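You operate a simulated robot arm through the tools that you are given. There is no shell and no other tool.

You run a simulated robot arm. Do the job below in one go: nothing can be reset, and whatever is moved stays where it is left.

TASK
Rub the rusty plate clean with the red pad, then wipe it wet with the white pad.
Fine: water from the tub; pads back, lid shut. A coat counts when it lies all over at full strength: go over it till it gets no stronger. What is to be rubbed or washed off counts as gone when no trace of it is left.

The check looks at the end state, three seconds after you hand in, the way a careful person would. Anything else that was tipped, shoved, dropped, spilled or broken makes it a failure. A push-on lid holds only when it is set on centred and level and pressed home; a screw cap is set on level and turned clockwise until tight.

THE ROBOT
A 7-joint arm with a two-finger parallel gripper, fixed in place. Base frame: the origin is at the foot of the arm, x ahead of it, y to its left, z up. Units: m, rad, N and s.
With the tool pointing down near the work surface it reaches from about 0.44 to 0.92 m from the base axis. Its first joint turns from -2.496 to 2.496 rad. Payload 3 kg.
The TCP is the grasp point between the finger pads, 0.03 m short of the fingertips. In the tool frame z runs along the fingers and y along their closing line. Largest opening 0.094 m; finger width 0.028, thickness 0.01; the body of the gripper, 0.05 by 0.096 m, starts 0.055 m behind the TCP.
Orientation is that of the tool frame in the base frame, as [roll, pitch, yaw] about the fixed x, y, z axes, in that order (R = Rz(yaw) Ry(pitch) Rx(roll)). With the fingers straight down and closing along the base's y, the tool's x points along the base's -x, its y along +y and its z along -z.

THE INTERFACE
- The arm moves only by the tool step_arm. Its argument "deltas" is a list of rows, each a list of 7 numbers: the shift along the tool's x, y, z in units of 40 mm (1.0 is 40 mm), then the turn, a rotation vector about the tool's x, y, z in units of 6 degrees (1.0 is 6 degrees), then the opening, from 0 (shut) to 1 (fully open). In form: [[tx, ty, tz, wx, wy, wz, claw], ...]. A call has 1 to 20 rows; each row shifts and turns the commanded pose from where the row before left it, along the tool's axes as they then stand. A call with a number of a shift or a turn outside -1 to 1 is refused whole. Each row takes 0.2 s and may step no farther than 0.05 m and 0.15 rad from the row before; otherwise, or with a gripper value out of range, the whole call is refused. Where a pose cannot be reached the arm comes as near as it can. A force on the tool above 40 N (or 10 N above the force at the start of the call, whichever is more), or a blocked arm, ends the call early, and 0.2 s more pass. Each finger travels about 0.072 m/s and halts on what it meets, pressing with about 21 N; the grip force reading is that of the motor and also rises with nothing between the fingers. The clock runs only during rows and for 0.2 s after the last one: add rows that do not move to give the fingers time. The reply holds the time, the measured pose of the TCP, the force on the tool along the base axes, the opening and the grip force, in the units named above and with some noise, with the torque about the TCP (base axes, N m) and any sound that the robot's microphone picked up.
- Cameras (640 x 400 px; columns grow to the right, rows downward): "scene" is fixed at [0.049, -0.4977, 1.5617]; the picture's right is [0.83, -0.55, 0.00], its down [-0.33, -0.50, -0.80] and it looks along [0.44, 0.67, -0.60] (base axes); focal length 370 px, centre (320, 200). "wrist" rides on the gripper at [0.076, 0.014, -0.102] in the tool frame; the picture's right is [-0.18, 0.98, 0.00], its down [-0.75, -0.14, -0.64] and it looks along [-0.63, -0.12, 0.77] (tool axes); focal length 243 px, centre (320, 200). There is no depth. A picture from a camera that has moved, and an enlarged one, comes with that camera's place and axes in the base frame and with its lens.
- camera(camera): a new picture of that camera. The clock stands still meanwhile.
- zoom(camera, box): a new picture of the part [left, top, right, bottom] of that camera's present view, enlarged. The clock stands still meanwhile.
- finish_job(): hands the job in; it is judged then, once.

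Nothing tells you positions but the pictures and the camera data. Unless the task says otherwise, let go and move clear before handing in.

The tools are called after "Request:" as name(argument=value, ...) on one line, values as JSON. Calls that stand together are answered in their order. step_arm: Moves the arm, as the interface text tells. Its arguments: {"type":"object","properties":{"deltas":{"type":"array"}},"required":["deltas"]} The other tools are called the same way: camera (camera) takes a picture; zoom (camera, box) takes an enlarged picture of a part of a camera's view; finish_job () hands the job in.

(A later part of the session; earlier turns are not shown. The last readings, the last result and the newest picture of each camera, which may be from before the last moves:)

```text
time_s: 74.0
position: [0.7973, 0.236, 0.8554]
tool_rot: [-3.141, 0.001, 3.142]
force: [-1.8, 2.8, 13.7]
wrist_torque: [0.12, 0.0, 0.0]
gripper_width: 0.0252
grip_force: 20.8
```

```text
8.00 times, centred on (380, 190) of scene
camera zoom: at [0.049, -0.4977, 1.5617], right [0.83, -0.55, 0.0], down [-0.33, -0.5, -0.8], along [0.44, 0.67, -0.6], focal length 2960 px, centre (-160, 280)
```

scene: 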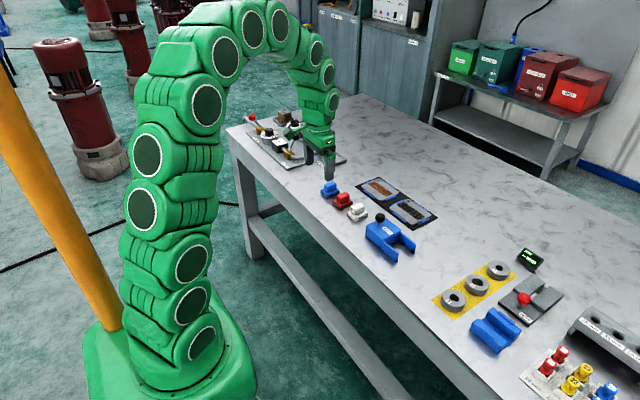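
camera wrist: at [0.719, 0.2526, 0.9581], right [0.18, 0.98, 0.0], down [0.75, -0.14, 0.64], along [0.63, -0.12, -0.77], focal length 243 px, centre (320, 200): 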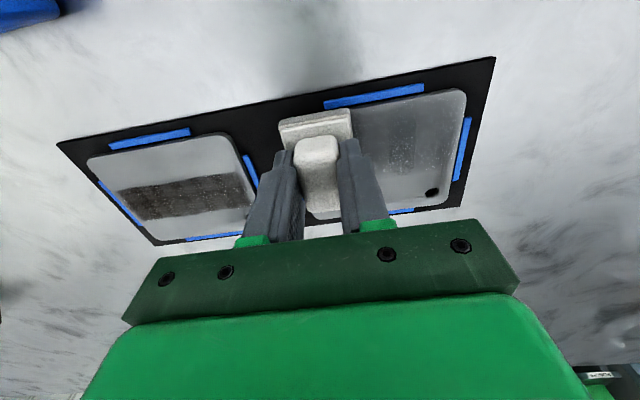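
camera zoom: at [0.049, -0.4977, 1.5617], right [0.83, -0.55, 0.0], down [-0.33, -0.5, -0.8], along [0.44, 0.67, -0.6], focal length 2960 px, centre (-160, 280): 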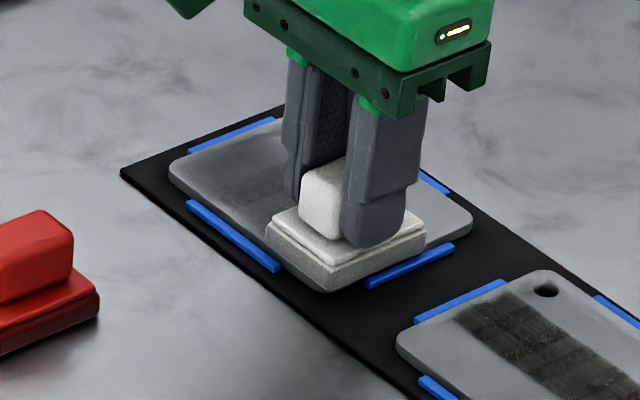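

The middle of the lane is wetting, with edge strips lagging. I'll bias −4 mm in x so the pad overhangs the near edge and run more passes with a bit more overshoot.

Request:
step_arm(deltas=[[0.1, -0.05, 0, 0, 0, 0, 0], [0, -0.05, 0.01, 0, 0, 0, 0], [0, 0.2, 0, 0, 0, 0, 0], [0, 0.2, 0, 0, 0, 0, 0], [0, 0.2, 0, 0, 0, 0, 0], [0, 0.2, 0, 0, 0, 0, 0], [0, 0.2, 0, 0, 0, 0, 0], [0, 0.2, 0, 0, 0, 0, 0], [0, 0.2, 0, 0, 0, 0, 0], [0, 0.2, 0, 0, 0, 0, 0], [0, 0.2, 0, 0, 0, 0, 0], [0, 0.2, 0, 0, 0, 0, 0], [0, 0, 0, 0, 0, 0, 0]])

Request:
step_arm(deltas=[[0, -0.2, 0, 0, 0, 0, 0], [0, -0.2, 0, 0, 0, 0, 0], [0, -0.2, 0, 0, 0, 0, 0], [0, -0.2, 0, 0, 0, 0, 0], [0, -0.2, 0, 0, 0, 0, 0], [0, -0.2, 0, 0, 0, 0, 0], [0, -0.2, 0, 0, 0, 0, 0], [0, -0.2, 0, 0, 0, 0, 0], [0, -0.2, 0, 0, 0, 0, 0], [0, -0.2, 0, 0, 0, 0, 0], [0, 0, 0, 0, 0, 0, 0]])

Request:
zoom(camera="wrist", box=[240, 60, 500, 220])

Request:
zoom(camera="scene", box=[350, 165, 410, 215])

```text
time_s: 76.8
position: [0.7912, 0.3132, 0.8554]
tool_rot: [-3.141, 0.0, 3.14]
force: [-3.5, -10.8, 25.8]
wrist_torque: [-0.39, -0.06, -0.1]
gripper_width: 0.0253
grip_force: 20.9
```

```text
time_s: 79.2
position: [0.7915, 0.2325, 0.8552]
tool_rot: [3.141, 0.0, 3.141]
force: [-1.0, 4.8, 20.5]
wrist_torque: [0.26, -0.01, 0.09]
gripper_width: 0.0246
grip_force: 20.6
```

```text
2.46 times, centred on (370, 140) of wrist
camera zoom: at [0.715, 0.2469, 0.9582], right [0.18, 0.98, 0.0], down [0.75, -0.14, 0.64], along [0.63, -0.12, -0.77], focal length 597 px, centre (197, 348)
```

zoom: 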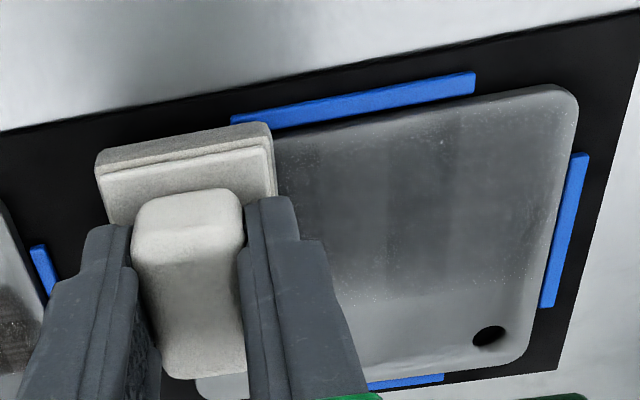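

```text
8.00 times, centred on (380, 190) of scene
camera zoom: at [0.049, -0.4977, 1.5617], right [0.83, -0.55, 0.0], down [-0.33, -0.5, -0.8], along [0.44, 0.67, -0.6], focal length 2960 px, centre (-160, 280)
```

zoom: 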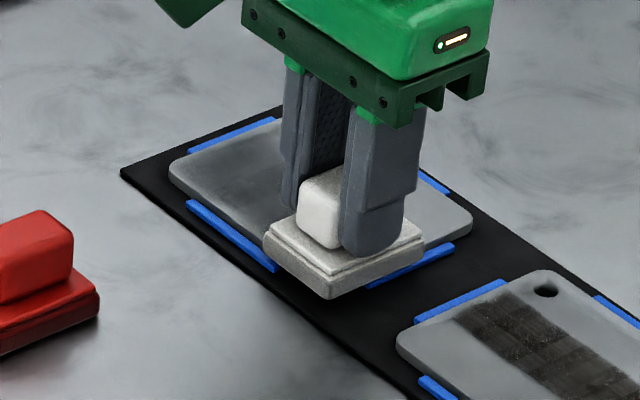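

Now lane B (far side): I shift +x and sweep.

Request:
step_arm(deltas=[[-0.2, 0.1, 0, 0, 0, 0, 0], [-0.2, 0, 0, 0, 0, 0, 0], [-0.2, 0, 0, 0, 0, 0, 0], [-0.2, 0, 0, 0, 0, 0, 0], [-0.2, 0, 0, 0, 0, 0, 0], [0, 0.2, 0, 0, 0, 0, 0], [0, 0.2, 0, 0, 0, 0, 0], [0, 0.2, 0, 0, 0, 0, 0], [0, 0.2, 0, 0, 0, 0, 0], [0, 0.2, 0, 0, 0, 0, 0], [0, 0.2, 0, 0, 0, 0, 0], [0, 0.2, 0, 0, 0, 0, 0], [0, 0.2, 0, 0, 0, 0, 0], [0, 0.2, 0, 0, 0, 0, 0], [0, 0, 0, 0, 0, 0, 0]])

Request:
step_arm(deltas=[[0, -0.2, 0, 0, 0, 0, 0], [0, -0.2, 0, 0, 0, 0, 0], [0, -0.2, 0, 0, 0, 0, 0], [0, -0.2, 0, 0, 0, 0, 0], [0, -0.2, 0, 0, 0, 0, 0], [0, -0.2, 0, 0, 0, 0, 0], [0, -0.2, 0, 0, 0, 0, 0], [0, -0.2, 0, 0, 0, 0, 0], [0, -0.2, 0, 0, 0, 0, 0], [0, -0.1, 0, 0, 0, 0, 0], [0, 0, 0, 0, 0, 0, 0]])

Request:
zoom(camera="wrist", box=[240, 30, 500, 190])

Request:
zoom(camera="scene", box=[350, 165, 410, 215])

```text
time_s: 82.4
position: [0.8309, 0.3087, 0.8559]
tool_rot: [3.142, 0.0, -3.141]
force: [-0.4, -7.6, 24.1]
wrist_torque: [-0.3, -0.39, -0.1]
gripper_width: 0.0251
grip_force: 21.5
```

```text
time_s: 84.8
position: [0.8324, 0.2324, 0.8561]
tool_rot: [3.141, 0.002, -3.141]
force: [4.8, 9.8, 28.7]
wrist_torque: [0.43, -0.02, -0.04]
gripper_width: 0.0252
grip_force: 21.1
```

```text
2.46 times, centred on (370, 110) of wrist
camera zoom: at [0.755, 0.2462, 0.9579], right [0.18, 0.98, 0.0], down [0.75, -0.14, 0.64], along [0.63, -0.12, -0.77], focal length 597 px, centre (197, 422)
```

zoom: 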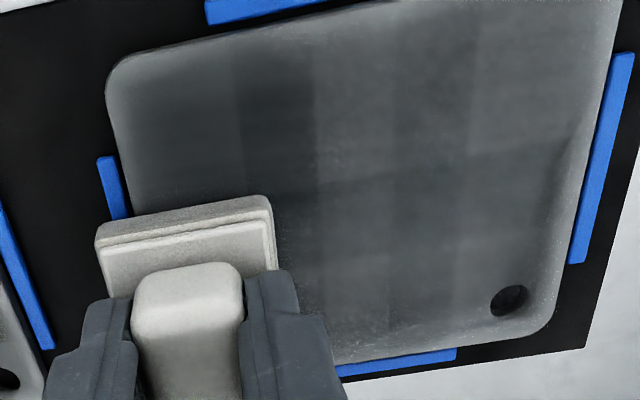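

```text
8.00 times, centred on (380, 190) of scene
camera zoom: at [0.049, -0.4977, 1.5617], right [0.83, -0.55, 0.0], down [-0.33, -0.5, -0.8], along [0.44, 0.67, -0.6], focal length 2960 px, centre (-160, 280)
```

zoom: 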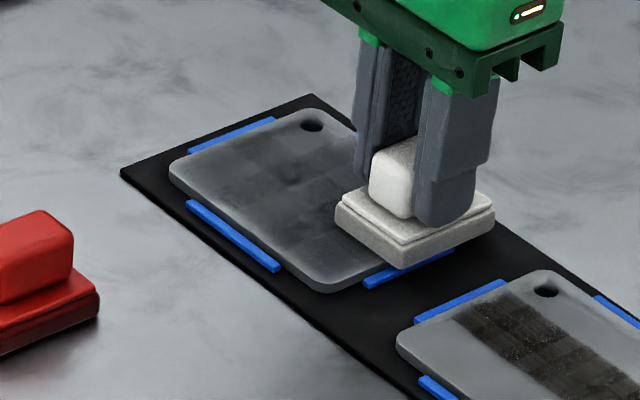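

The coat shows uneven patches (darker means wetter). More passes are needed, with extra strokes at the ends, so I'll continue on lane B.

Request:
step_arm(deltas=[[-0.05, 0.25, 0, 0, 0, 0, 0], [0, 0.25, 0, 0, 0, 0, 0], [0, 0.25, 0, 0, 0, 0, 0], [0, 0.25, 0, 0, 0, 0, 0], [0, 0.25, 0, 0, 0, 0, 0], [0, 0.25, 0, 0, 0, 0, 0], [0, 0.25, 0, 0, 0, 0, 0], [0, 0.25, 0, 0, 0, 0, 0], [0, 0.1, 0, 0, 0, 0, 0], [0, -0.2, 0, 0, 0, 0, 0], [0, -0.2, 0, 0, 0, 0, 0], [0, 0.2, 0, 0, 0, 0, 0], [0, 0.2, 0, 0, 0, 0, 0], [0, -0.2, 0, 0, 0, 0, 0], [0, -0.2, 0, 0, 0, 0, 0], [0, 0.2, 0, 0, 0, 0, 0], [0, 0.2, 0, 0, 0, 0, 0], [0, 0, 0, 0, 0, 0, 0]])

Request:
step_arm(deltas=[[0, -0.25, 0, 0, 0, 0, 0], [0, -0.25, 0, 0, 0, 0, 0], [0, -0.25, 0, 0, 0, 0, 0], [0, -0.25, 0, 0, 0, 0, 0], [0, -0.25, 0, 0, 0, 0, 0], [0, -0.25, 0, 0, 0, 0, 0], [0, -0.25, 0, 0, 0, 0, 0], [0, -0.25, 0, 0, 0, 0, 0], [0, -0.1, 0, 0, 0, 0, 0], [0, 0.2, 0, 0, 0, 0, 0], [0, 0.2, 0, 0, 0, 0, 0], [0, -0.2, 0, 0, 0, 0, 0], [0, -0.2, 0, 0, 0, 0, 0], [0, 0, 0, 0, 0, 0, 0]])

Request:
zoom(camera="wrist", box=[240, 30, 500, 190])

Request:
zoom(camera="scene", box=[350, 165, 410, 215])

```text
time_s: 85.2
position: [0.8348, 0.2348, 0.8553]
tool_rot: [-3.138, 0.001, 3.135]
force: [-1.1, 2.0, 10.8]
wrist_torque: [0.16, 0.04, 0.02]
gripper_width: 0.0251
grip_force: 21.3
stopped in row 1: the force on the tool passed its limit at 44 N (the readings are from after the stop); the commanded pose is now the measured one
```

```text
time_s: 86.2
position: [0.8316, 0.1997, 0.8554]
tool_rot: [3.14, -0.002, -3.139]
force: [-0.5, 5.1, -1.3]
wrist_torque: [0.3, 0.0, -0.02]
gripper_width: 0.0253
grip_force: 21.0
stopped in row 5: the force on the tool passed its limit at 44 N (the readings are from after the stop); the commanded pose is now the measured one
```

```text
2.46 times, centred on (370, 110) of wrist
camera zoom: at [0.7552, 0.214, 0.9583], right [0.18, 0.98, 0.0], down [0.75, -0.14, 0.64], along [0.63, -0.12, -0.77], focal length 597 px, centre (197, 422)
```

zoom: 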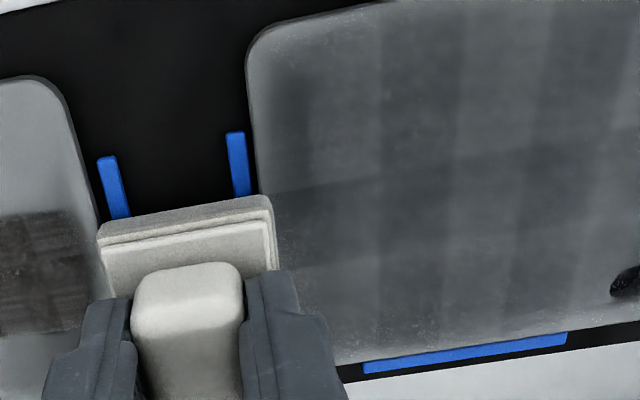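

```text
8.00 times, centred on (380, 190) of scene
camera zoom: at [0.049, -0.4977, 1.5617], right [0.83, -0.55, 0.0], down [-0.33, -0.5, -0.8], along [0.44, 0.67, -0.6], focal length 2960 px, centre (-160, 280)
```

zoom: 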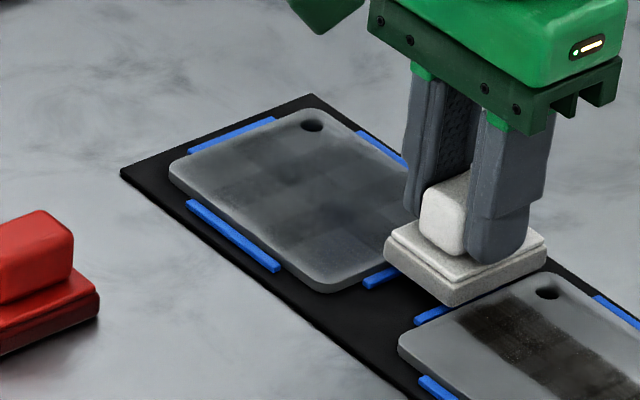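

The first call stopped on force and my queued second stroke then carried the pad off the plate's −y side, up to the other plate's edge. That was my mistake. I'll lift straight up and inspect for harm.

Request:
step_arm(deltas=[[0, 0.02, -0.1, 0, 0, 0, 0], [0, 0, -0.3, 0, 0, 0, 0], [0, 0, -0.6, 0, 0, 0, 0], [0, 0, 0, 0, 0, 0, 0]])

Request:
camera(camera="wrist")

Request:
zoom(camera="scene", box=[380, 180, 440, 230])

Request:
zoom(camera="scene", box=[350, 165, 430, 230])

```text
time_s: 87.2
position: [0.8334, 0.1979, 0.8961]
tool_rot: [3.139, 0.0, -3.139]
force: [-0.2, -0.5, 0.4]
wrist_torque: [0.01, 0.0, 0.0]
gripper_width: 0.0251
grip_force: 21.4
```

```text
taken
camera wrist: at [0.7553, 0.2136, 0.9986], right [0.18, 0.98, 0.0], down [0.75, -0.14, 0.64], along [0.63, -0.12, -0.77], focal length 243 px, centre (320, 200)
```

wrist: 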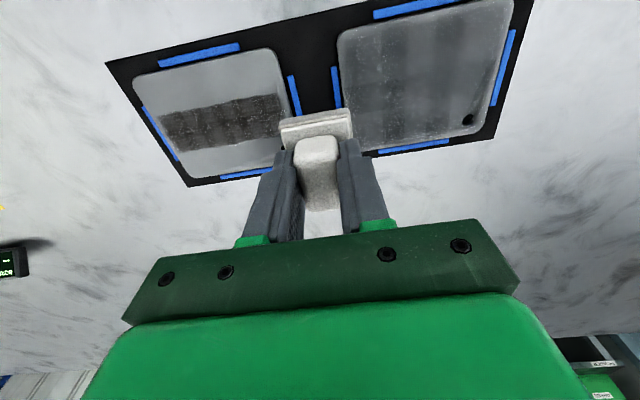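

```text
8.00 times, centred on (410, 205) of scene
camera zoom: at [0.049, -0.4977, 1.5617], right [0.83, -0.55, 0.0], down [-0.33, -0.5, -0.8], along [0.44, 0.67, -0.6], focal length 2960 px, centre (-400, 160)
```

zoom: 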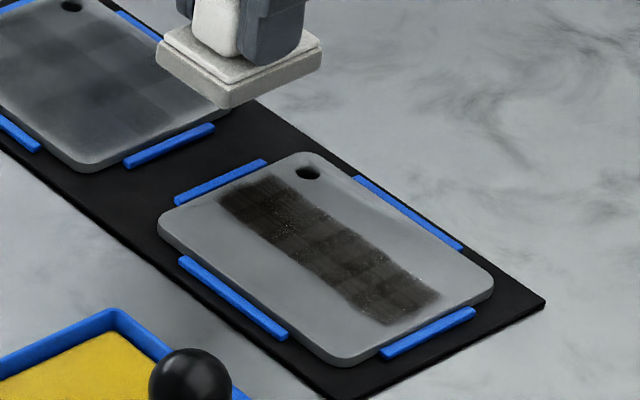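

```text
6.15 times, centred on (390, 198) of scene
camera zoom: at [0.049, -0.4977, 1.5617], right [0.83, -0.55, 0.0], down [-0.33, -0.5, -0.8], along [0.44, 0.67, -0.6], focal length 2277 px, centre (-111, 215)
```

zoom: 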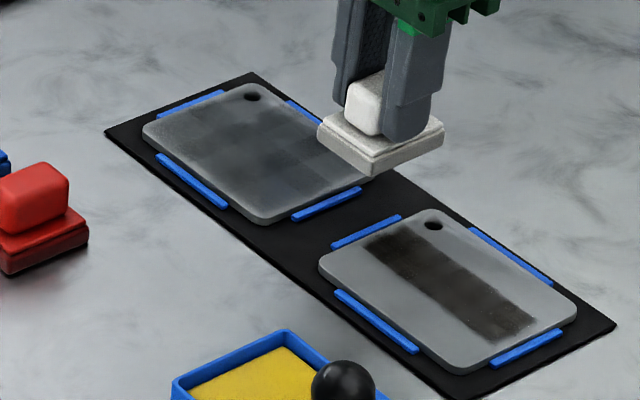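

Request:
zoom(camera="wrist", box=[100, 30, 340, 190])

Request:
zoom(camera="wrist", box=[310, 0, 530, 150])

```text
2.50 times, centred on (220, 110) of wrist
camera zoom: at [0.7553, 0.2136, 0.9986], right [0.18, 0.98, 0.0], down [0.75, -0.14, 0.64], along [0.63, -0.12, -0.77], focal length 606 px, centre (570, 425)
```

zoom: 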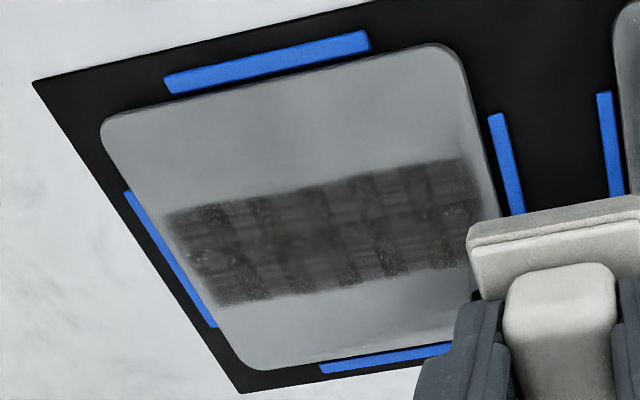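

```text
2.67 times, centred on (420, 75) of wrist
camera zoom: at [0.7553, 0.2136, 0.9986], right [0.18, 0.98, 0.0], down [0.75, -0.14, 0.64], along [0.63, -0.12, -0.77], focal length 647 px, centre (53, 533)
```

zoom: 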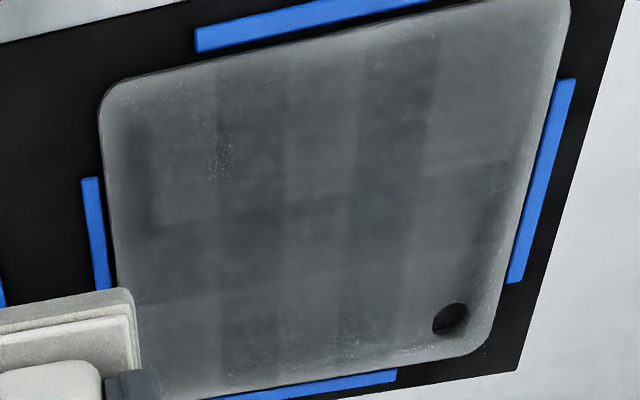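

Nothing is displaced and the other plate looks dry and unmoved. I'll go back over the rusty plate centre and lower gently with lighter pressure, one call at a time.

Request:
step_arm(deltas=[[0, 0.63, 0, 0, 0, 0, 0], [0, 0.63, 0, 0, 0, 0, 0], [0, 0.63, 0, 0, 0, 0, 0], [0, 0, 0.4, 0, 0, 0, 0], [0, 0, 0.4, 0, 0, 0, 0], [0, 0, 0, 0, 0, 0, 0]])

```text
time_s: 88.6
position: [0.8335, 0.2767, 0.8633]
tool_rot: [3.14, 0.003, -3.14]
force: [0.1, 0.1, -0.8]
wrist_torque: [0.03, -0.02, -0.02]
gripper_width: 0.0249
grip_force: 20.8
```

Request:
step_arm(deltas=[[0, 0, 0.1, 0, 0, 0, 0], [0, 0, 0.05, 0, 0, 0, 0], [0, 0, 0, 0, 0, 0, 0]])

```text
time_s: 89.4
position: [0.8327, 0.2762, 0.8563]
tool_rot: [3.14, 0.0, -3.14]
force: [-0.3, -0.3, -1.2]
wrist_torque: [-0.02, -0.02, 0.01]
gripper_width: 0.0251
grip_force: 20.7
```

Request:
step_arm(deltas=[[0, 0, 0.03, 0, 0, 0, 0], [0, 0, 0, 0, 0, 0, 0]])

```text
time_s: 90.0
position: [0.832, 0.277, 0.8568]
tool_rot: [3.139, -0.002, -3.139]
force: [-0.5, 0.0, -0.5]
wrist_torque: [0.02, 0.05, 0.0]
gripper_width: 0.0252
grip_force: 20.8
```

Request:
step_arm(deltas=[[0, 0, 0.03, 0, 0, 0, 0], [0, 0, 0, 0, 0, 0, 0]])

```text
time_s: 90.6
position: [0.8323, 0.2745, 0.8568]
tool_rot: [3.14, 0.002, -3.14]
force: [-1.5, -0.4, 7.1]
wrist_torque: [-0.05, 0.15, -0.03]
gripper_width: 0.0251
grip_force: 20.9
```

Light contact (7 N). I'll sweep lane B toward +y and do short strokes at that end.

Request:
step_arm(deltas=[[0, 0.1, 0.015, 0, 0, 0, 0], [0, 0.2, 0, 0, 0, 0, 0], [0, 0.2, 0, 0, 0, 0, 0], [0, 0.2, 0, 0, 0, 0, 0], [0, 0.2, 0, 0, 0, 0, 0], [0, -0.2, 0, 0, 0, 0, 0], [0, -0.2, 0, 0, 0, 0, 0], [0, 0.2, 0, 0, 0, 0, 0], [0, 0.2, 0, 0, 0, 0, 0], [0, 0, 0, 0, 0, 0, 0]])

Request:
zoom(camera="wrist", box=[140, 0, 400, 160])

Request:
zoom(camera="scene", box=[350, 165, 410, 215])

```text
time_s: 92.8
position: [0.8329, 0.3103, 0.8553]
tool_rot: [-3.141, 0.001, -3.141]
force: [2.0, -8.8, 18.9]
wrist_torque: [-0.4, -0.43, -0.13]
gripper_width: 0.0251
grip_force: 20.5
```

```text
2.46 times, centred on (270, 80) of wrist
camera zoom: at [0.7557, 0.3249, 0.9582], right [0.18, 0.98, 0.0], down [0.75, -0.14, 0.64], along [0.63, -0.12, -0.77], focal length 597 px, centre (443, 495)
```

zoom: 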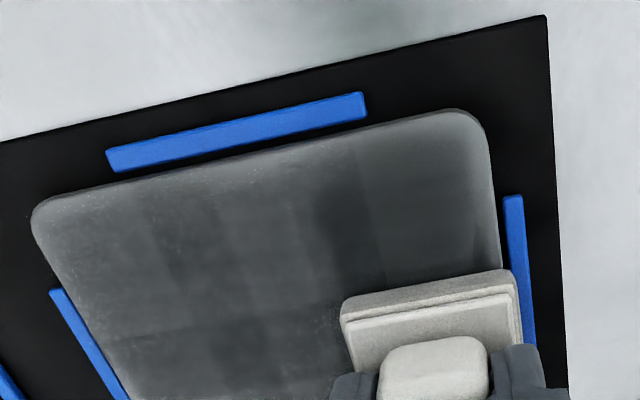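

```text
8.00 times, centred on (380, 190) of scene
camera zoom: at [0.049, -0.4977, 1.5617], right [0.83, -0.55, 0.0], down [-0.33, -0.5, -0.8], along [0.44, 0.67, -0.6], focal length 2960 px, centre (-160, 280)
```

zoom: 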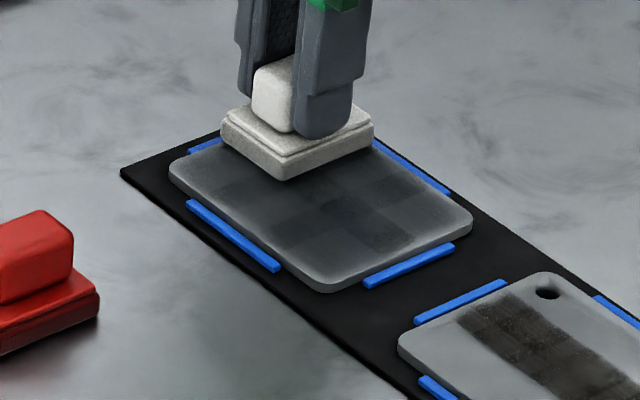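

Next, a systematic raster: lane B sweep back to −y with short strokes at that end.

Request:
step_arm(deltas=[[0, -0.2, 0, 0, 0, 0, 0], [0, -0.2, 0, 0, 0, 0, 0], [0, -0.2, 0, 0, 0, 0, 0], [0, -0.2, 0, 0, 0, 0, 0], [0, -0.2, 0, 0, 0, 0, 0], [0, -0.2, 0, 0, 0, 0, 0], [0, -0.2, 0, 0, 0, 0, 0], [0, -0.2, 0, 0, 0, 0, 0], [0, -0.2, 0, 0, 0, 0, 0], [0, -0.1, 0, 0, 0, 0, 0], [0, 0.2, 0, 0, 0, 0, 0], [0, 0.2, 0, 0, 0, 0, 0], [0, -0.2, 0, 0, 0, 0, 0], [0, -0.2, 0, 0, 0, 0, 0], [0, 0, 0, 0, 0, 0, 0]])

Request:
zoom(camera="wrist", box=[240, 0, 500, 160])

Request:
zoom(camera="scene", box=[350, 165, 410, 215])

```text
time_s: 96.0
position: [0.8333, 0.2356, 0.8556]
tool_rot: [3.141, 0.001, -3.138]
force: [0.7, 15.5, 32.8]
wrist_torque: [0.53, 0.17, -0.08]
gripper_width: 0.0253
grip_force: 20.6
```

```text
2.46 times, centred on (370, 80) of wrist
camera zoom: at [0.7561, 0.2501, 0.9579], right [0.18, 0.98, 0.0], down [0.75, -0.14, 0.64], along [0.63, -0.12, -0.77], focal length 597 px, centre (197, 495)
```

zoom: 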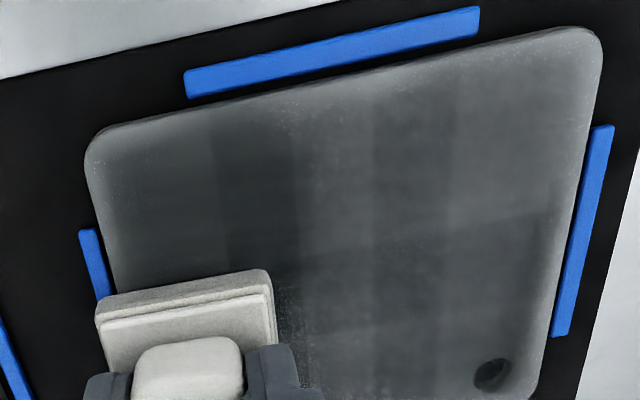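

```text
8.00 times, centred on (380, 190) of scene
camera zoom: at [0.049, -0.4977, 1.5617], right [0.83, -0.55, 0.0], down [-0.33, -0.5, -0.8], along [0.44, 0.67, -0.6], focal length 2960 px, centre (-160, 280)
```

zoom: 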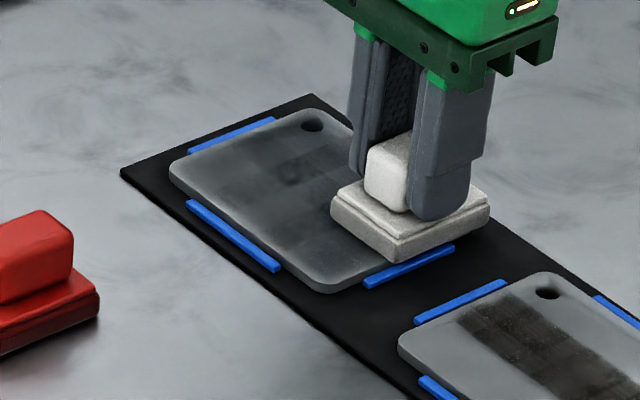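

I'll work lane A again (near side) and see whether it still darkens with the water left in the pad.

Request:
step_arm(deltas=[[0, 0.1, -0.03, 0, 0, 0, 0], [0.2, 0, 0, 0, 0, 0, 0], [0.2, 0, 0, 0, 0, 0, 0], [0.2, 0, 0, 0, 0, 0, 0], [0.2, 0, 0, 0, 0, 0, 0], [0.2, 0, 0, 0, 0, 0, 0], [0, -0.1, 0, 0, 0, 0, 0], [0, 0.2, 0, 0, 0, 0, 0], [0, 0.2, 0, 0, 0, 0, 0], [0, 0.2, 0, 0, 0, 0, 0], [0, 0.2, 0, 0, 0, 0, 0], [0, 0.2, 0, 0, 0, 0, 0], [0, 0.2, 0, 0, 0, 0, 0], [0, 0.2, 0, 0, 0, 0, 0], [0, 0.2, 0, 0, 0, 0, 0], [0, 0.2, 0, 0, 0, 0, 0], [0, 0.1, 0, 0, 0, 0, 0], [0, -0.2, 0, 0, 0, 0, 0], [0, -0.2, 0, 0, 0, 0, 0], [0, 0, 0, 0, 0, 0, 0]])

Request:
zoom(camera="wrist", box=[140, 50, 420, 220])

Request:
zoom(camera="scene", box=[350, 165, 410, 215])

```text
time_s: 100.2
position: [0.7926, 0.2954, 0.8573]
tool_rot: [3.142, 0.0, -3.14]
force: [-0.3, -0.1, -0.9]
wrist_torque: [0.0, 0.02, 0.01]
gripper_width: 0.0252
grip_force: 20.5
```

```text
2.29 times, centred on (280, 135) of wrist
camera zoom: at [0.7159, 0.31, 0.959], right [0.18, 0.98, 0.0], down [0.75, -0.14, 0.64], along [0.63, -0.12, -0.77], focal length 555 px, centre (411, 349)
```

zoom: 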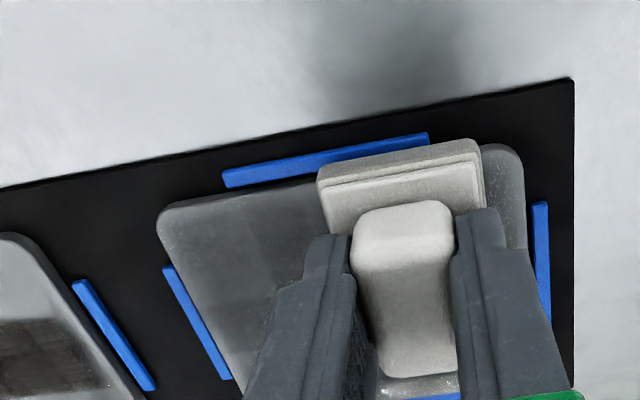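

```text
8.00 times, centred on (380, 190) of scene
camera zoom: at [0.049, -0.4977, 1.5617], right [0.83, -0.55, 0.0], down [-0.33, -0.5, -0.8], along [0.44, 0.67, -0.6], focal length 2960 px, centre (-160, 280)
```

zoom: 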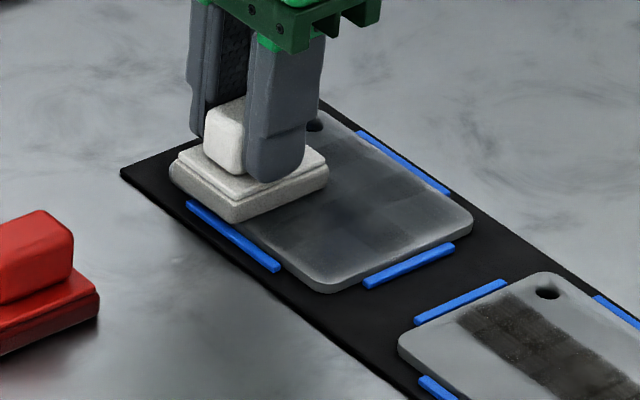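

Contact was lost after I eased off. Rather than guess about the remaining water, I'll re-dip the pad first.

Request:
step_arm(deltas=[[0, 0, -0.6, 0, 0, 0, 0], [0, 0, -0.6, 0, 0, 0, 0], [0, 0, -0.41, 0, 0, 0, 0], [0.6775, -0.429, 0, 0, 0, 0, 0], [0.6775, -0.429, 0, 0, 0, 0, 0], [0.6775, -0.429, 0, 0, 0, 0, 0], [0.6775, -0.429, 0, 0, 0, 0, 0], [0.6775, -0.429, 0, 0, 0, 0, 0], [0, -0.975, 0, 0, 0, 0, 0], [0, -0.975, 0, 0, 0, 0, 0], [0, -0.975, 0, 0, 0, 0, 0], [0, 0, 0, 0, 0, 0, 0]])

Request:
zoom(camera="scene", box=[350, 165, 430, 230])

Request:
zoom(camera="scene", box=[350, 190, 430, 260])

Request:
zoom(camera="wrist", box=[220, 60, 420, 200])

```text
time_s: 102.8
position: [0.657, 0.0932, 0.9199]
tool_rot: [3.14, -0.001, -3.14]
force: [-0.6, -0.5, 0.2]
wrist_torque: [-0.01, 0.01, 0.01]
gripper_width: 0.025
grip_force: 20.8
```

```text
6.15 times, centred on (390, 198) of scene
camera zoom: at [0.049, -0.4977, 1.5617], right [0.83, -0.55, 0.0], down [-0.33, -0.5, -0.8], along [0.44, 0.67, -0.6], focal length 2277 px, centre (-111, 215)
```

zoom: 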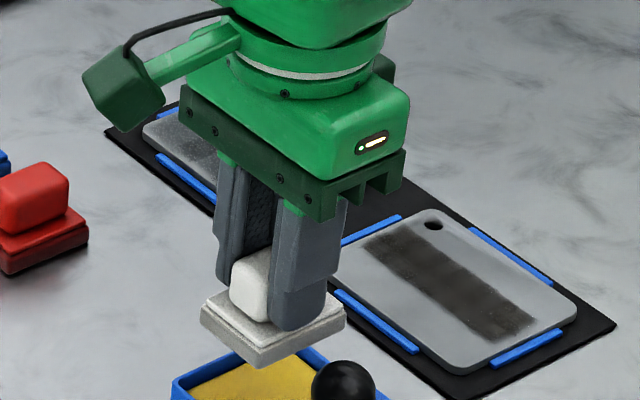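

```text
5.71 times, centred on (390, 225) of scene
camera zoom: at [0.049, -0.4977, 1.5617], right [0.83, -0.55, 0.0], down [-0.33, -0.5, -0.8], along [0.44, 0.67, -0.6], focal length 2115 px, centre (-80, 57)
```

zoom: 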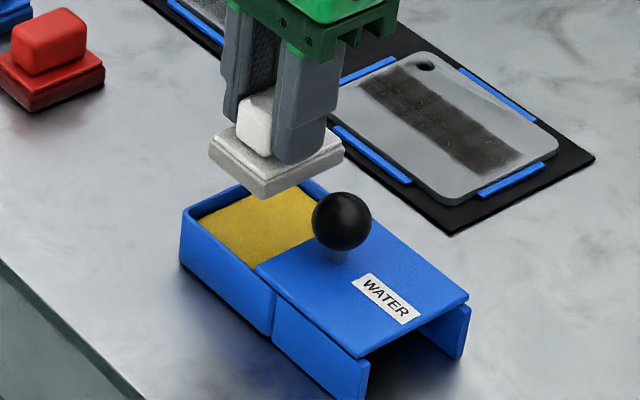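

```text
2.86 times, centred on (320, 130) of wrist
camera zoom: at [0.5798, 0.1065, 1.023], right [0.18, 0.98, 0.0], down [0.75, -0.14, 0.64], along [0.63, -0.12, -0.77], focal length 693 px, centre (320, 400)
```

zoom: 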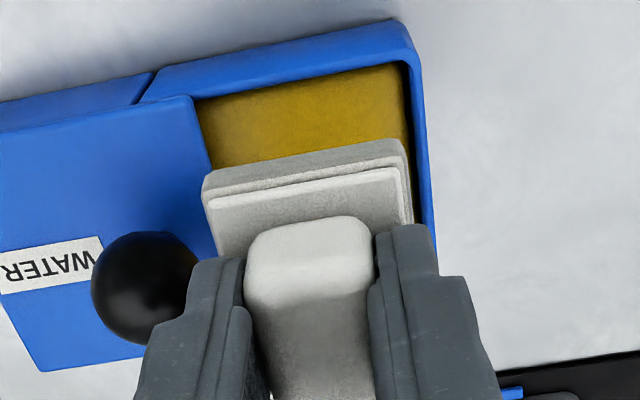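

It's aligned over the sponge at the same spot as before. I'll lower in.

Request:
step_arm(deltas=[[0, 0, 0.4, 0, 0, 0, 0], [0, 0, 0.3, 0, 0, 0, 0], [0, 0, 0.2, 0, 0, 0, 0], [0, 0, 0.1, 0, 0, 0, 0], [0, 0, 0.05, 0, 0, 0, 0], [0, 0, 0, 0, 0, 0, 0]])

Request:
step_arm(deltas=[[0, 0, 0.04, 0, 0, 0, 0], [0, 0, 0, 0, 0, 0, 0]])

Request:
step_arm(deltas=[[0, 0, 0.04, 0, 0, 0, 0], [0, 0, 0, 0, 0, 0, 0]])

```text
time_s: 104.2
position: [0.6569, 0.0933, 0.878]
tool_rot: [3.14, 0.001, -3.141]
force: [0.6, -0.3, 0.0]
wrist_torque: [0.01, -0.04, 0.0]
gripper_width: 0.0252
grip_force: 21.3
```

```text
time_s: 104.8
position: [0.6579, 0.0923, 0.8759]
tool_rot: [3.139, -0.001, -3.139]
force: [-0.4, 0.4, 0.0]
wrist_torque: [0.0, -0.03, -0.01]
gripper_width: 0.0251
grip_force: 21.2
```

```text
time_s: 105.4
position: [0.6579, 0.0924, 0.8761]
tool_rot: [3.139, 0.001, -3.14]
force: [-8.1, -3.8, 29.3]
wrist_torque: [-0.12, 0.3, -0.01]
gripper_width: 0.0254
grip_force: 20.7
```

The pad is in contact with the sponge at 29 N. I'll let it soak longer, then lift.

Request:
step_arm(deltas=[[0, 0, 0, 0, 0, 0, 0], [0, 0, 0, 0, 0, 0, 0], [0, 0, 0, 0, 0, 0, 0], [0, 0, 0, 0, 0, 0, 0], [0, 0, 0, 0, 0, 0, 0], [0, 0, 0, 0, 0, 0, 0], [0, 0, 0, 0, 0, 0, 0], [0, 0, 0, 0, 0, 0, 0], [0, 0, 0, 0, 0, 0, 0], [0, 0, 0, 0, 0, 0, 0], [0, 0, 0, 0, 0, 0, 0], [0, 0, 0, 0, 0, 0, 0], [0, 0, -0.1, 0, 0, 0, 0], [0, 0, -0.3, 0, 0, 0, 0], [0, 0, -0.4, 0, 0, 0, 0], [0, 0, -0.33, 0, 0, 0, 0], [0, 0, 0, 0, 0, 0, 0]])

Request:
zoom(camera="wrist", box=[220, 60, 420, 200])

```text
time_s: 106.8
position: [0.658, 0.0932, 0.8748]
tool_rot: [3.139, 0.004, -3.14]
force: [-5.7, 1.0, 8.6]
wrist_torque: [-0.06, 0.38, -0.06]
gripper_width: 0.0252
grip_force: 20.8
stopped in row 6: the force on the tool passed its limit at 42 N (the readings are from after the stop); the commanded pose is now the measured one
```

```text
2.86 times, centred on (320, 130) of wrist
camera zoom: at [0.5811, 0.1068, 0.9781], right [0.18, 0.98, 0.0], down [0.75, -0.14, 0.64], along [0.63, -0.12, -0.77], focal length 693 px, centre (320, 400)
```

zoom: 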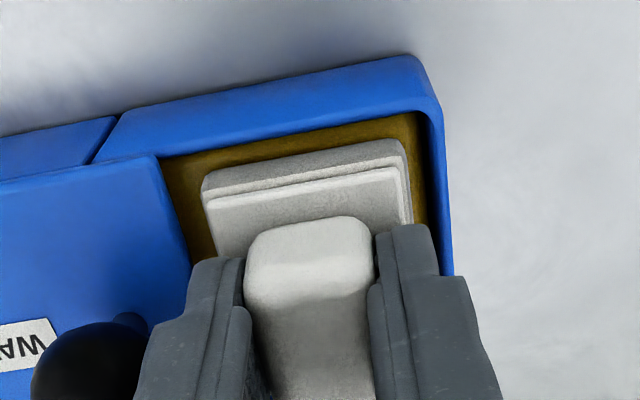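

Request:
step_arm(deltas=[[0, 0, 0, 0, 0, 0, 0], [0, 0, 0, 0, 0, 0, 0], [0, 0, 0, 0, 0, 0, 0], [0, 0, 0, 0, 0, 0, 0], [0, 0, 0, 0, 0, 0, 0], [0, 0, -0.1, 0, 0, 0, 0], [0, 0, -0.3, 0, 0, 0, 0], [0, 0, -0.4, 0, 0, 0, 0], [0, 0, -0.33, 0, 0, 0, 0], [0, 0, 0, 0, 0, 0, 0], [0, 0, 0, 0, 0, 0, 0]])

Request:
zoom(camera="scene", box=[350, 190, 430, 260])

```text
time_s: 109.2
position: [0.6572, 0.0946, 0.9199]
tool_rot: [3.14, 0.003, -3.139]
force: [0.1, 0.8, -1.1]
wrist_torque: [0.0, 0.0, -0.01]
gripper_width: 0.0252
grip_force: 20.6
```

```text
5.71 times, centred on (390, 225) of scene
camera zoom: at [0.049, -0.4977, 1.5617], right [0.83, -0.55, 0.0], down [-0.33, -0.5, -0.8], along [0.44, 0.67, -0.6], focal length 2115 px, centre (-80, 57)
```

zoom: 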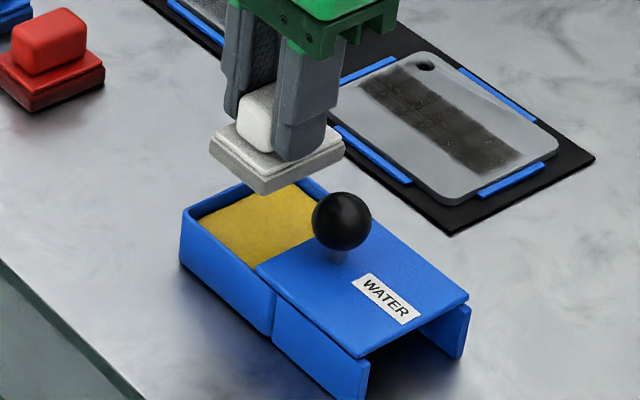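

The pad is visibly wet again. Back to the plate, near lane.

Request:
step_arm(deltas=[[0, 0.975, 0, 0, 0, 0, 0], [0, 0.975, 0, 0, 0, 0, 0], [0, 0.975, 0, 0, 0, 0, 0], [-0.847, 0.40625, 0, 0, 0, 0, 0], [-0.847, 0.40625, 0, 0, 0, 0, 0], [-0.847, 0.40625, 0, 0, 0, 0, 0], [-0.847, 0.40625, 0, 0, 0, 0, 0], [0, 0, 0.5, 0, 0, 0, 0], [0, 0, 0.5, 0, 0, 0, 0], [0, 0, 0.4, 0, 0, 0, 0], [0, 0, 0.1, 0, 0, 0, 0], [0, 0, 0, 0, 0, 0, 0]])

Request:
zoom(camera="scene", box=[350, 165, 410, 215])

```text
time_s: 111.8
position: [0.7924, 0.2754, 0.8606]
tool_rot: [3.142, 0.004, -3.14]
force: [-0.3, -0.3, 0.1]
wrist_torque: [-0.03, 0.0, -0.01]
gripper_width: 0.0251
grip_force: 20.7
```

```text
8.00 times, centred on (380, 190) of scene
camera zoom: at [0.049, -0.4977, 1.5617], right [0.83, -0.55, 0.0], down [-0.33, -0.5, -0.8], along [0.44, 0.67, -0.6], focal length 2960 px, centre (-160, 280)
```

zoom: 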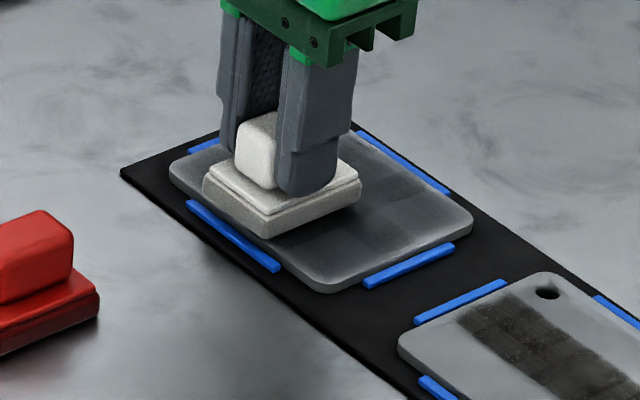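

Request:
step_arm(deltas=[[0, 0, 0.1, 0, 0, 0, 0], [0, 0, 0, 0, 0, 0, 0]])

Request:
step_arm(deltas=[[0, 0, 0.03, 0, 0, 0, 0], [0, 0, 0, 0, 0, 0, 0]])

```text
time_s: 112.4
position: [0.7933, 0.2753, 0.8562]
tool_rot: [3.14, 0.002, -3.14]
force: [0.4, 0.4, 0.1]
wrist_torque: [-0.03, 0.0, 0.03]
gripper_width: 0.0253
grip_force: 21.2
```

```text
time_s: 113.0
position: [0.7922, 0.2751, 0.855]
tool_rot: [3.139, 0.002, -3.138]
force: [-1.3, -0.5, 5.7]
wrist_torque: [-0.11, 0.07, -0.01]
gripper_width: 0.0253
grip_force: 21.0
```

Contact made. I press slightly more and sweep lane A toward +y.

Request:
step_arm(deltas=[[0, 0.1, 0.02, 0, 0, 0, 0], [0, 0.2, 0, 0, 0, 0, 0], [0, 0.2, 0, 0, 0, 0, 0], [0, 0.2, 0, 0, 0, 0, 0], [0, 0.2, 0, 0, 0, 0, 0], [0, 0.1, 0, 0, 0, 0, 0], [0, -0.2, 0, 0, 0, 0, 0], [0, -0.2, 0, 0, 0, 0, 0], [0, 0.2, 0, 0, 0, 0, 0], [0, 0.2, 0, 0, 0, 0, 0], [0, 0, 0, 0, 0, 0, 0]])

Request:
zoom(camera="scene", box=[350, 165, 410, 215])

```text
time_s: 115.4
position: [0.7946, 0.3149, 0.8555]
tool_rot: [3.139, 0.002, 3.141]
force: [2.3, -9.2, 20.1]
wrist_torque: [-0.36, -0.21, -0.04]
gripper_width: 0.0251
grip_force: 20.8
```

```text
8.00 times, centred on (380, 190) of scene
camera zoom: at [0.049, -0.4977, 1.5617], right [0.83, -0.55, 0.0], down [-0.33, -0.5, -0.8], along [0.44, 0.67, -0.6], focal length 2960 px, centre (-160, 280)
```

zoom: 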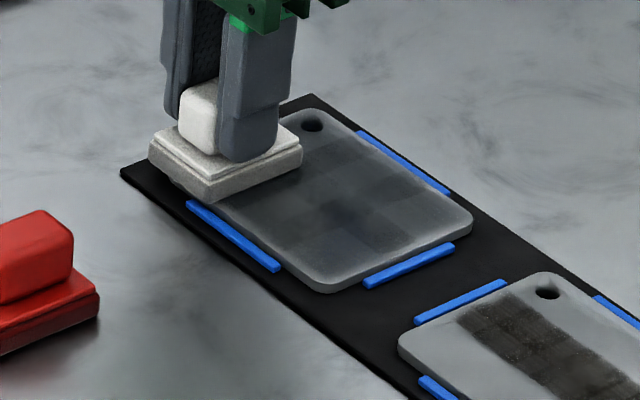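

Good contact. I'll sweep to the −y end with short strokes there.

Request:
step_arm(deltas=[[0, -0.2, 0, 0, 0, 0, 0], [0, -0.2, 0, 0, 0, 0, 0], [0, -0.2, 0, 0, 0, 0, 0], [0, -0.2, 0, 0, 0, 0, 0], [0, -0.2, 0, 0, 0, 0, 0], [0, -0.2, 0, 0, 0, 0, 0], [0, -0.2, 0, 0, 0, 0, 0], [0, -0.2, 0, 0, 0, 0, 0], [0, -0.2, 0, 0, 0, 0, 0], [0, -0.2, 0, 0, 0, 0, 0], [0, 0.2, 0, 0, 0, 0, 0], [0, 0.2, 0, 0, 0, 0, 0], [0, -0.2, 0, 0, 0, 0, 0], [0, -0.2, 0, 0, 0, 0, 0], [0, 0, 0, 0, 0, 0, 0]])

Request:
zoom(camera="scene", box=[350, 165, 410, 215])

Request:
zoom(camera="wrist", box=[240, 60, 500, 220])

```text
time_s: 118.6
position: [0.7923, 0.2339, 0.8558]
tool_rot: [-3.142, 0.005, -3.141]
force: [-1.5, 10.1, 23.4]
wrist_torque: [0.4, 0.01, 0.07]
gripper_width: 0.0252
grip_force: 21.0
```

```text
8.00 times, centred on (380, 190) of scene
camera zoom: at [0.049, -0.4977, 1.5617], right [0.83, -0.55, 0.0], down [-0.33, -0.5, -0.8], along [0.44, 0.67, -0.6], focal length 2960 px, centre (-160, 280)
```

zoom: 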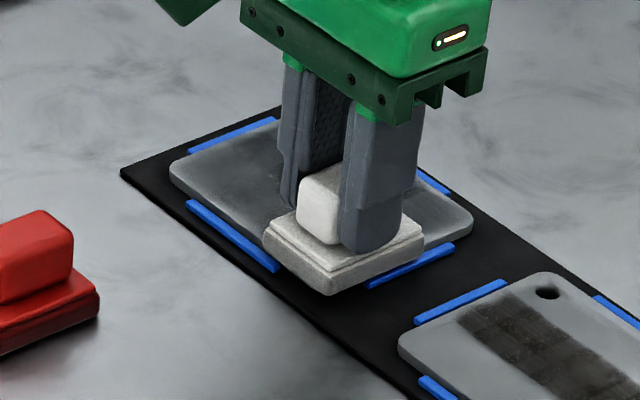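

```text
2.46 times, centred on (370, 140) of wrist
camera zoom: at [0.7158, 0.2486, 0.958], right [0.18, 0.98, 0.0], down [0.75, -0.14, 0.64], along [0.63, -0.12, -0.77], focal length 597 px, centre (197, 348)
```

zoom: 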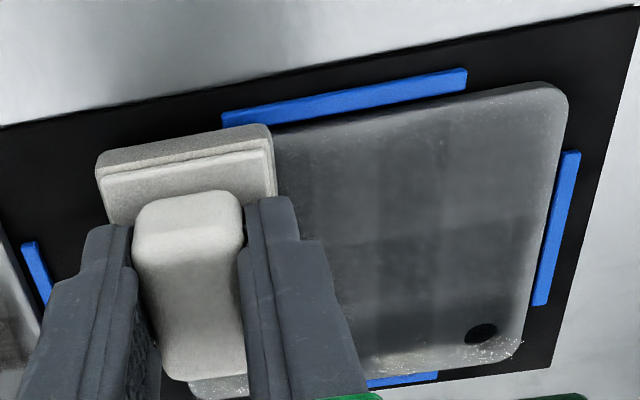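

I'll sweep lane A again to +y, then shift to the middle lane.

Request:
step_arm(deltas=[[0, 0.2, 0, 0, 0, 0, 0], [0, 0.2, 0, 0, 0, 0, 0], [0, 0.2, 0, 0, 0, 0, 0], [0, 0.2, 0, 0, 0, 0, 0], [0, 0.2, 0, 0, 0, 0, 0], [0, 0.2, 0, 0, 0, 0, 0], [0, 0.2, 0, 0, 0, 0, 0], [0, 0.2, 0, 0, 0, 0, 0], [0, 0.2, 0, 0, 0, 0, 0], [0, 0.2, 0, 0, 0, 0, 0], [0, -0.2, 0, 0, 0, 0, 0], [0, -0.2, 0, 0, 0, 0, 0], [0, 0.2, 0, 0, 0, 0, 0], [0, 0.2, 0, 0, 0, 0, 0], [0, -0.2, 0, 0, 0, 0, 0], [0, -0.2, 0, 0, 0, 0, 0], [0, 0.2, 0, 0, 0, 0, 0], [0, 0.2, 0, 0, 0, 0, 0], [0, 0, 0, 0, 0, 0, 0]])

Request:
zoom(camera="scene", box=[350, 165, 410, 215])

Request:
zoom(camera="wrist", box=[140, 50, 420, 220])

```text
time_s: 119.8
position: [0.7939, 0.2714, 0.8562]
tool_rot: [3.139, 0.004, 3.14]
force: [-5.0, -1.7, 16.5]
wrist_torque: [-0.06, 0.35, -0.01]
gripper_width: 0.0253
grip_force: 20.7
stopped in row 5: the force on the tool passed its limit at 41 N (the readings are from after the stop); the commanded pose is now the measured one
```

```text
8.00 times, centred on (380, 190) of scene
camera zoom: at [0.049, -0.4977, 1.5617], right [0.83, -0.55, 0.0], down [-0.33, -0.5, -0.8], along [0.44, 0.67, -0.6], focal length 2960 px, centre (-160, 280)
```

zoom: 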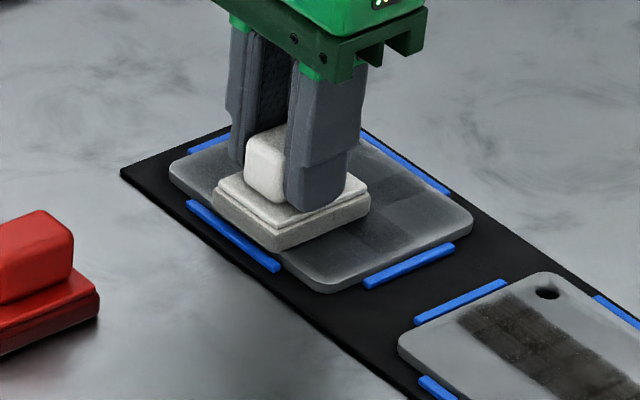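

```text
2.29 times, centred on (280, 135) of wrist
camera zoom: at [0.7167, 0.2845, 0.9579], right [0.18, 0.98, 0.0], down [0.75, -0.14, 0.64], along [0.63, -0.12, -0.76], focal length 555 px, centre (411, 349)
```

zoom: 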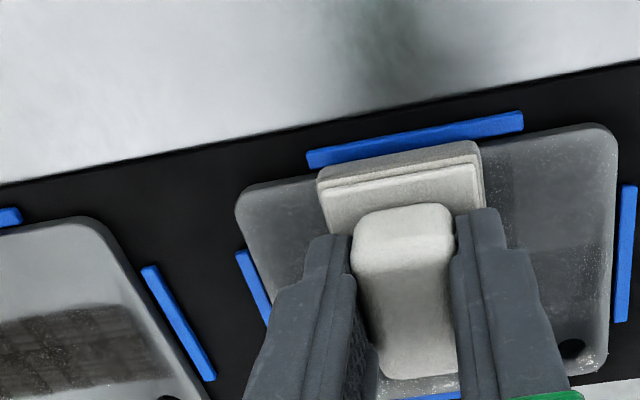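

Brief force spike; it's at 16 N now. I continue toward +y from here.

Request:
step_arm(deltas=[[0, 0.2, -0.01, 0, 0, 0, 0], [0, 0.2, 0, 0, 0, 0, 0], [0, 0.2, 0, 0, 0, 0, 0], [0, 0.2, 0, 0, 0, 0, 0], [0, 0.2, 0, 0, 0, 0, 0], [0, 0.05, 0, 0, 0, 0, 0], [0, -0.2, 0, 0, 0, 0, 0], [0, -0.2, 0, 0, 0, 0, 0], [0, 0.2, 0, 0, 0, 0, 0], [0, 0.2, 0, 0, 0, 0, 0], [0, -0.2, 0, 0, 0, 0, 0], [0, -0.2, 0, 0, 0, 0, 0], [0, 0.2, 0, 0, 0, 0, 0], [0, 0.2, 0, 0, 0, 0, 0], [0, 0, 0, 0, 0, 0, 0]])

Request:
zoom(camera="wrist", box=[120, 50, 400, 220])

Request:
zoom(camera="scene", box=[350, 165, 410, 215])

```text
time_s: 123.0
position: [0.7947, 0.3107, 0.8557]
tool_rot: [3.139, 0.003, -3.141]
force: [0.4, -8.8, 17.5]
wrist_torque: [-0.35, -0.05, -0.05]
gripper_width: 0.0253
grip_force: 20.9
```

```text
2.29 times, centred on (260, 135) of wrist
camera zoom: at [0.7171, 0.326, 0.958], right [0.18, 0.98, 0.0], down [0.75, -0.14, 0.64], along [0.63, -0.12, -0.76], focal length 555 px, centre (457, 349)
```

zoom: 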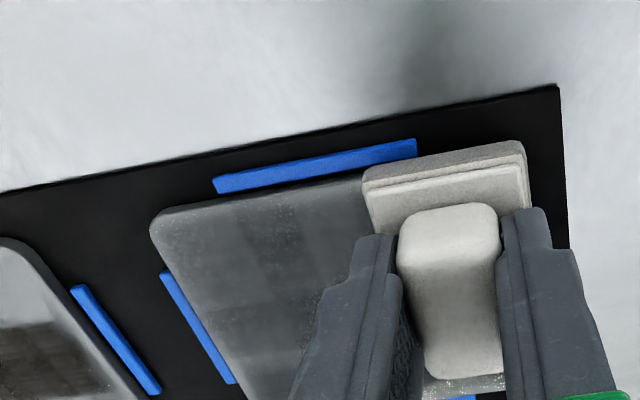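

```text
8.00 times, centred on (380, 190) of scene
camera zoom: at [0.049, -0.4977, 1.5617], right [0.83, -0.55, 0.0], down [-0.33, -0.5, -0.8], along [0.44, 0.67, -0.6], focal length 2960 px, centre (-160, 280)
```

zoom: 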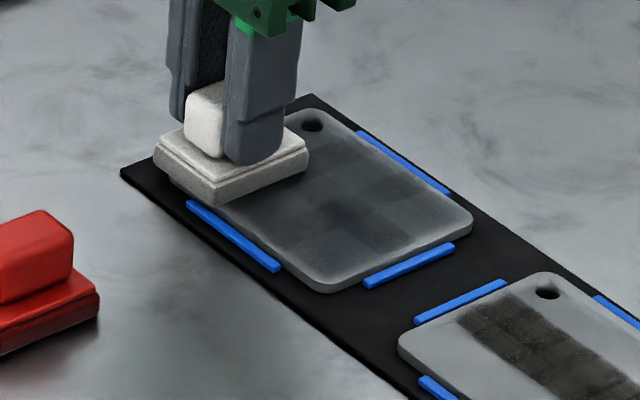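

The margins along the plate edges stay lighter, so I need more overhang there. I'll move to x≈0.785 and y up to ≈0.32 for edge strokes.

Request:
step_arm(deltas=[[0.12, 0.1, 0, 0, 0, 0, 0], [0.12, 0.1, 0, 0, 0, 0, 0], [0, -0.2, 0, 0, 0, 0, 0], [0, -0.2, 0, 0, 0, 0, 0], [0, -0.2, 0, 0, 0, 0, 0], [0, -0.2, 0, 0, 0, 0, 0], [0, -0.2, 0, 0, 0, 0, 0], [0, -0.2, 0, 0, 0, 0, 0], [0, -0.2, 0, 0, 0, 0, 0], [0, -0.2, 0, 0, 0, 0, 0], [0, -0.2, 0, 0, 0, 0, 0], [0, -0.2, 0, 0, 0, 0, 0], [0, -0.2, 0, 0, 0, 0, 0], [0, 0, 0, 0, 0, 0, 0]])

Request:
zoom(camera="wrist", box=[240, 60, 500, 220])

Request:
zoom(camera="scene", box=[350, 165, 410, 215])

```text
time_s: 126.0
position: [0.7833, 0.2326, 0.8549]
tool_rot: [3.139, 0.004, 3.141]
force: [0.8, 9.2, 22.3]
wrist_torque: [0.29, -0.03, -0.01]
gripper_width: 0.0251
grip_force: 21.1
```

```text
2.46 times, centred on (370, 140) of wrist
camera zoom: at [0.7066, 0.2471, 0.9579], right [0.18, 0.98, 0.0], down [0.75, -0.14, 0.64], along [0.63, -0.12, -0.76], focal length 597 px, centre (197, 348)
```

zoom: 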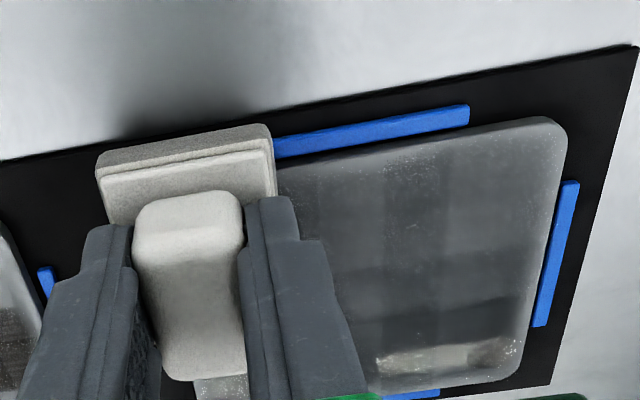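

```text
8.00 times, centred on (380, 190) of scene
camera zoom: at [0.049, -0.4977, 1.5617], right [0.83, -0.55, 0.0], down [-0.33, -0.5, -0.8], along [0.44, 0.67, -0.6], focal length 2960 px, centre (-160, 280)
```

zoom: 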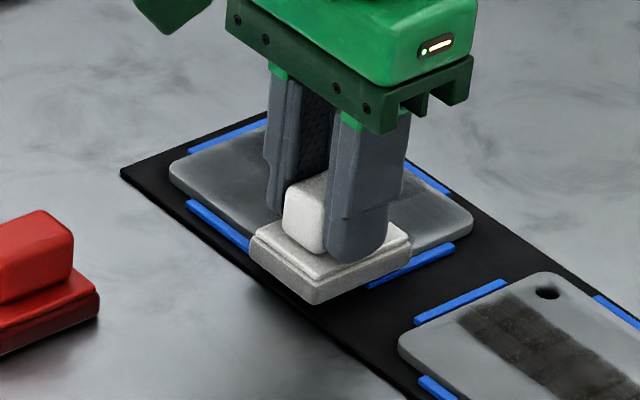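

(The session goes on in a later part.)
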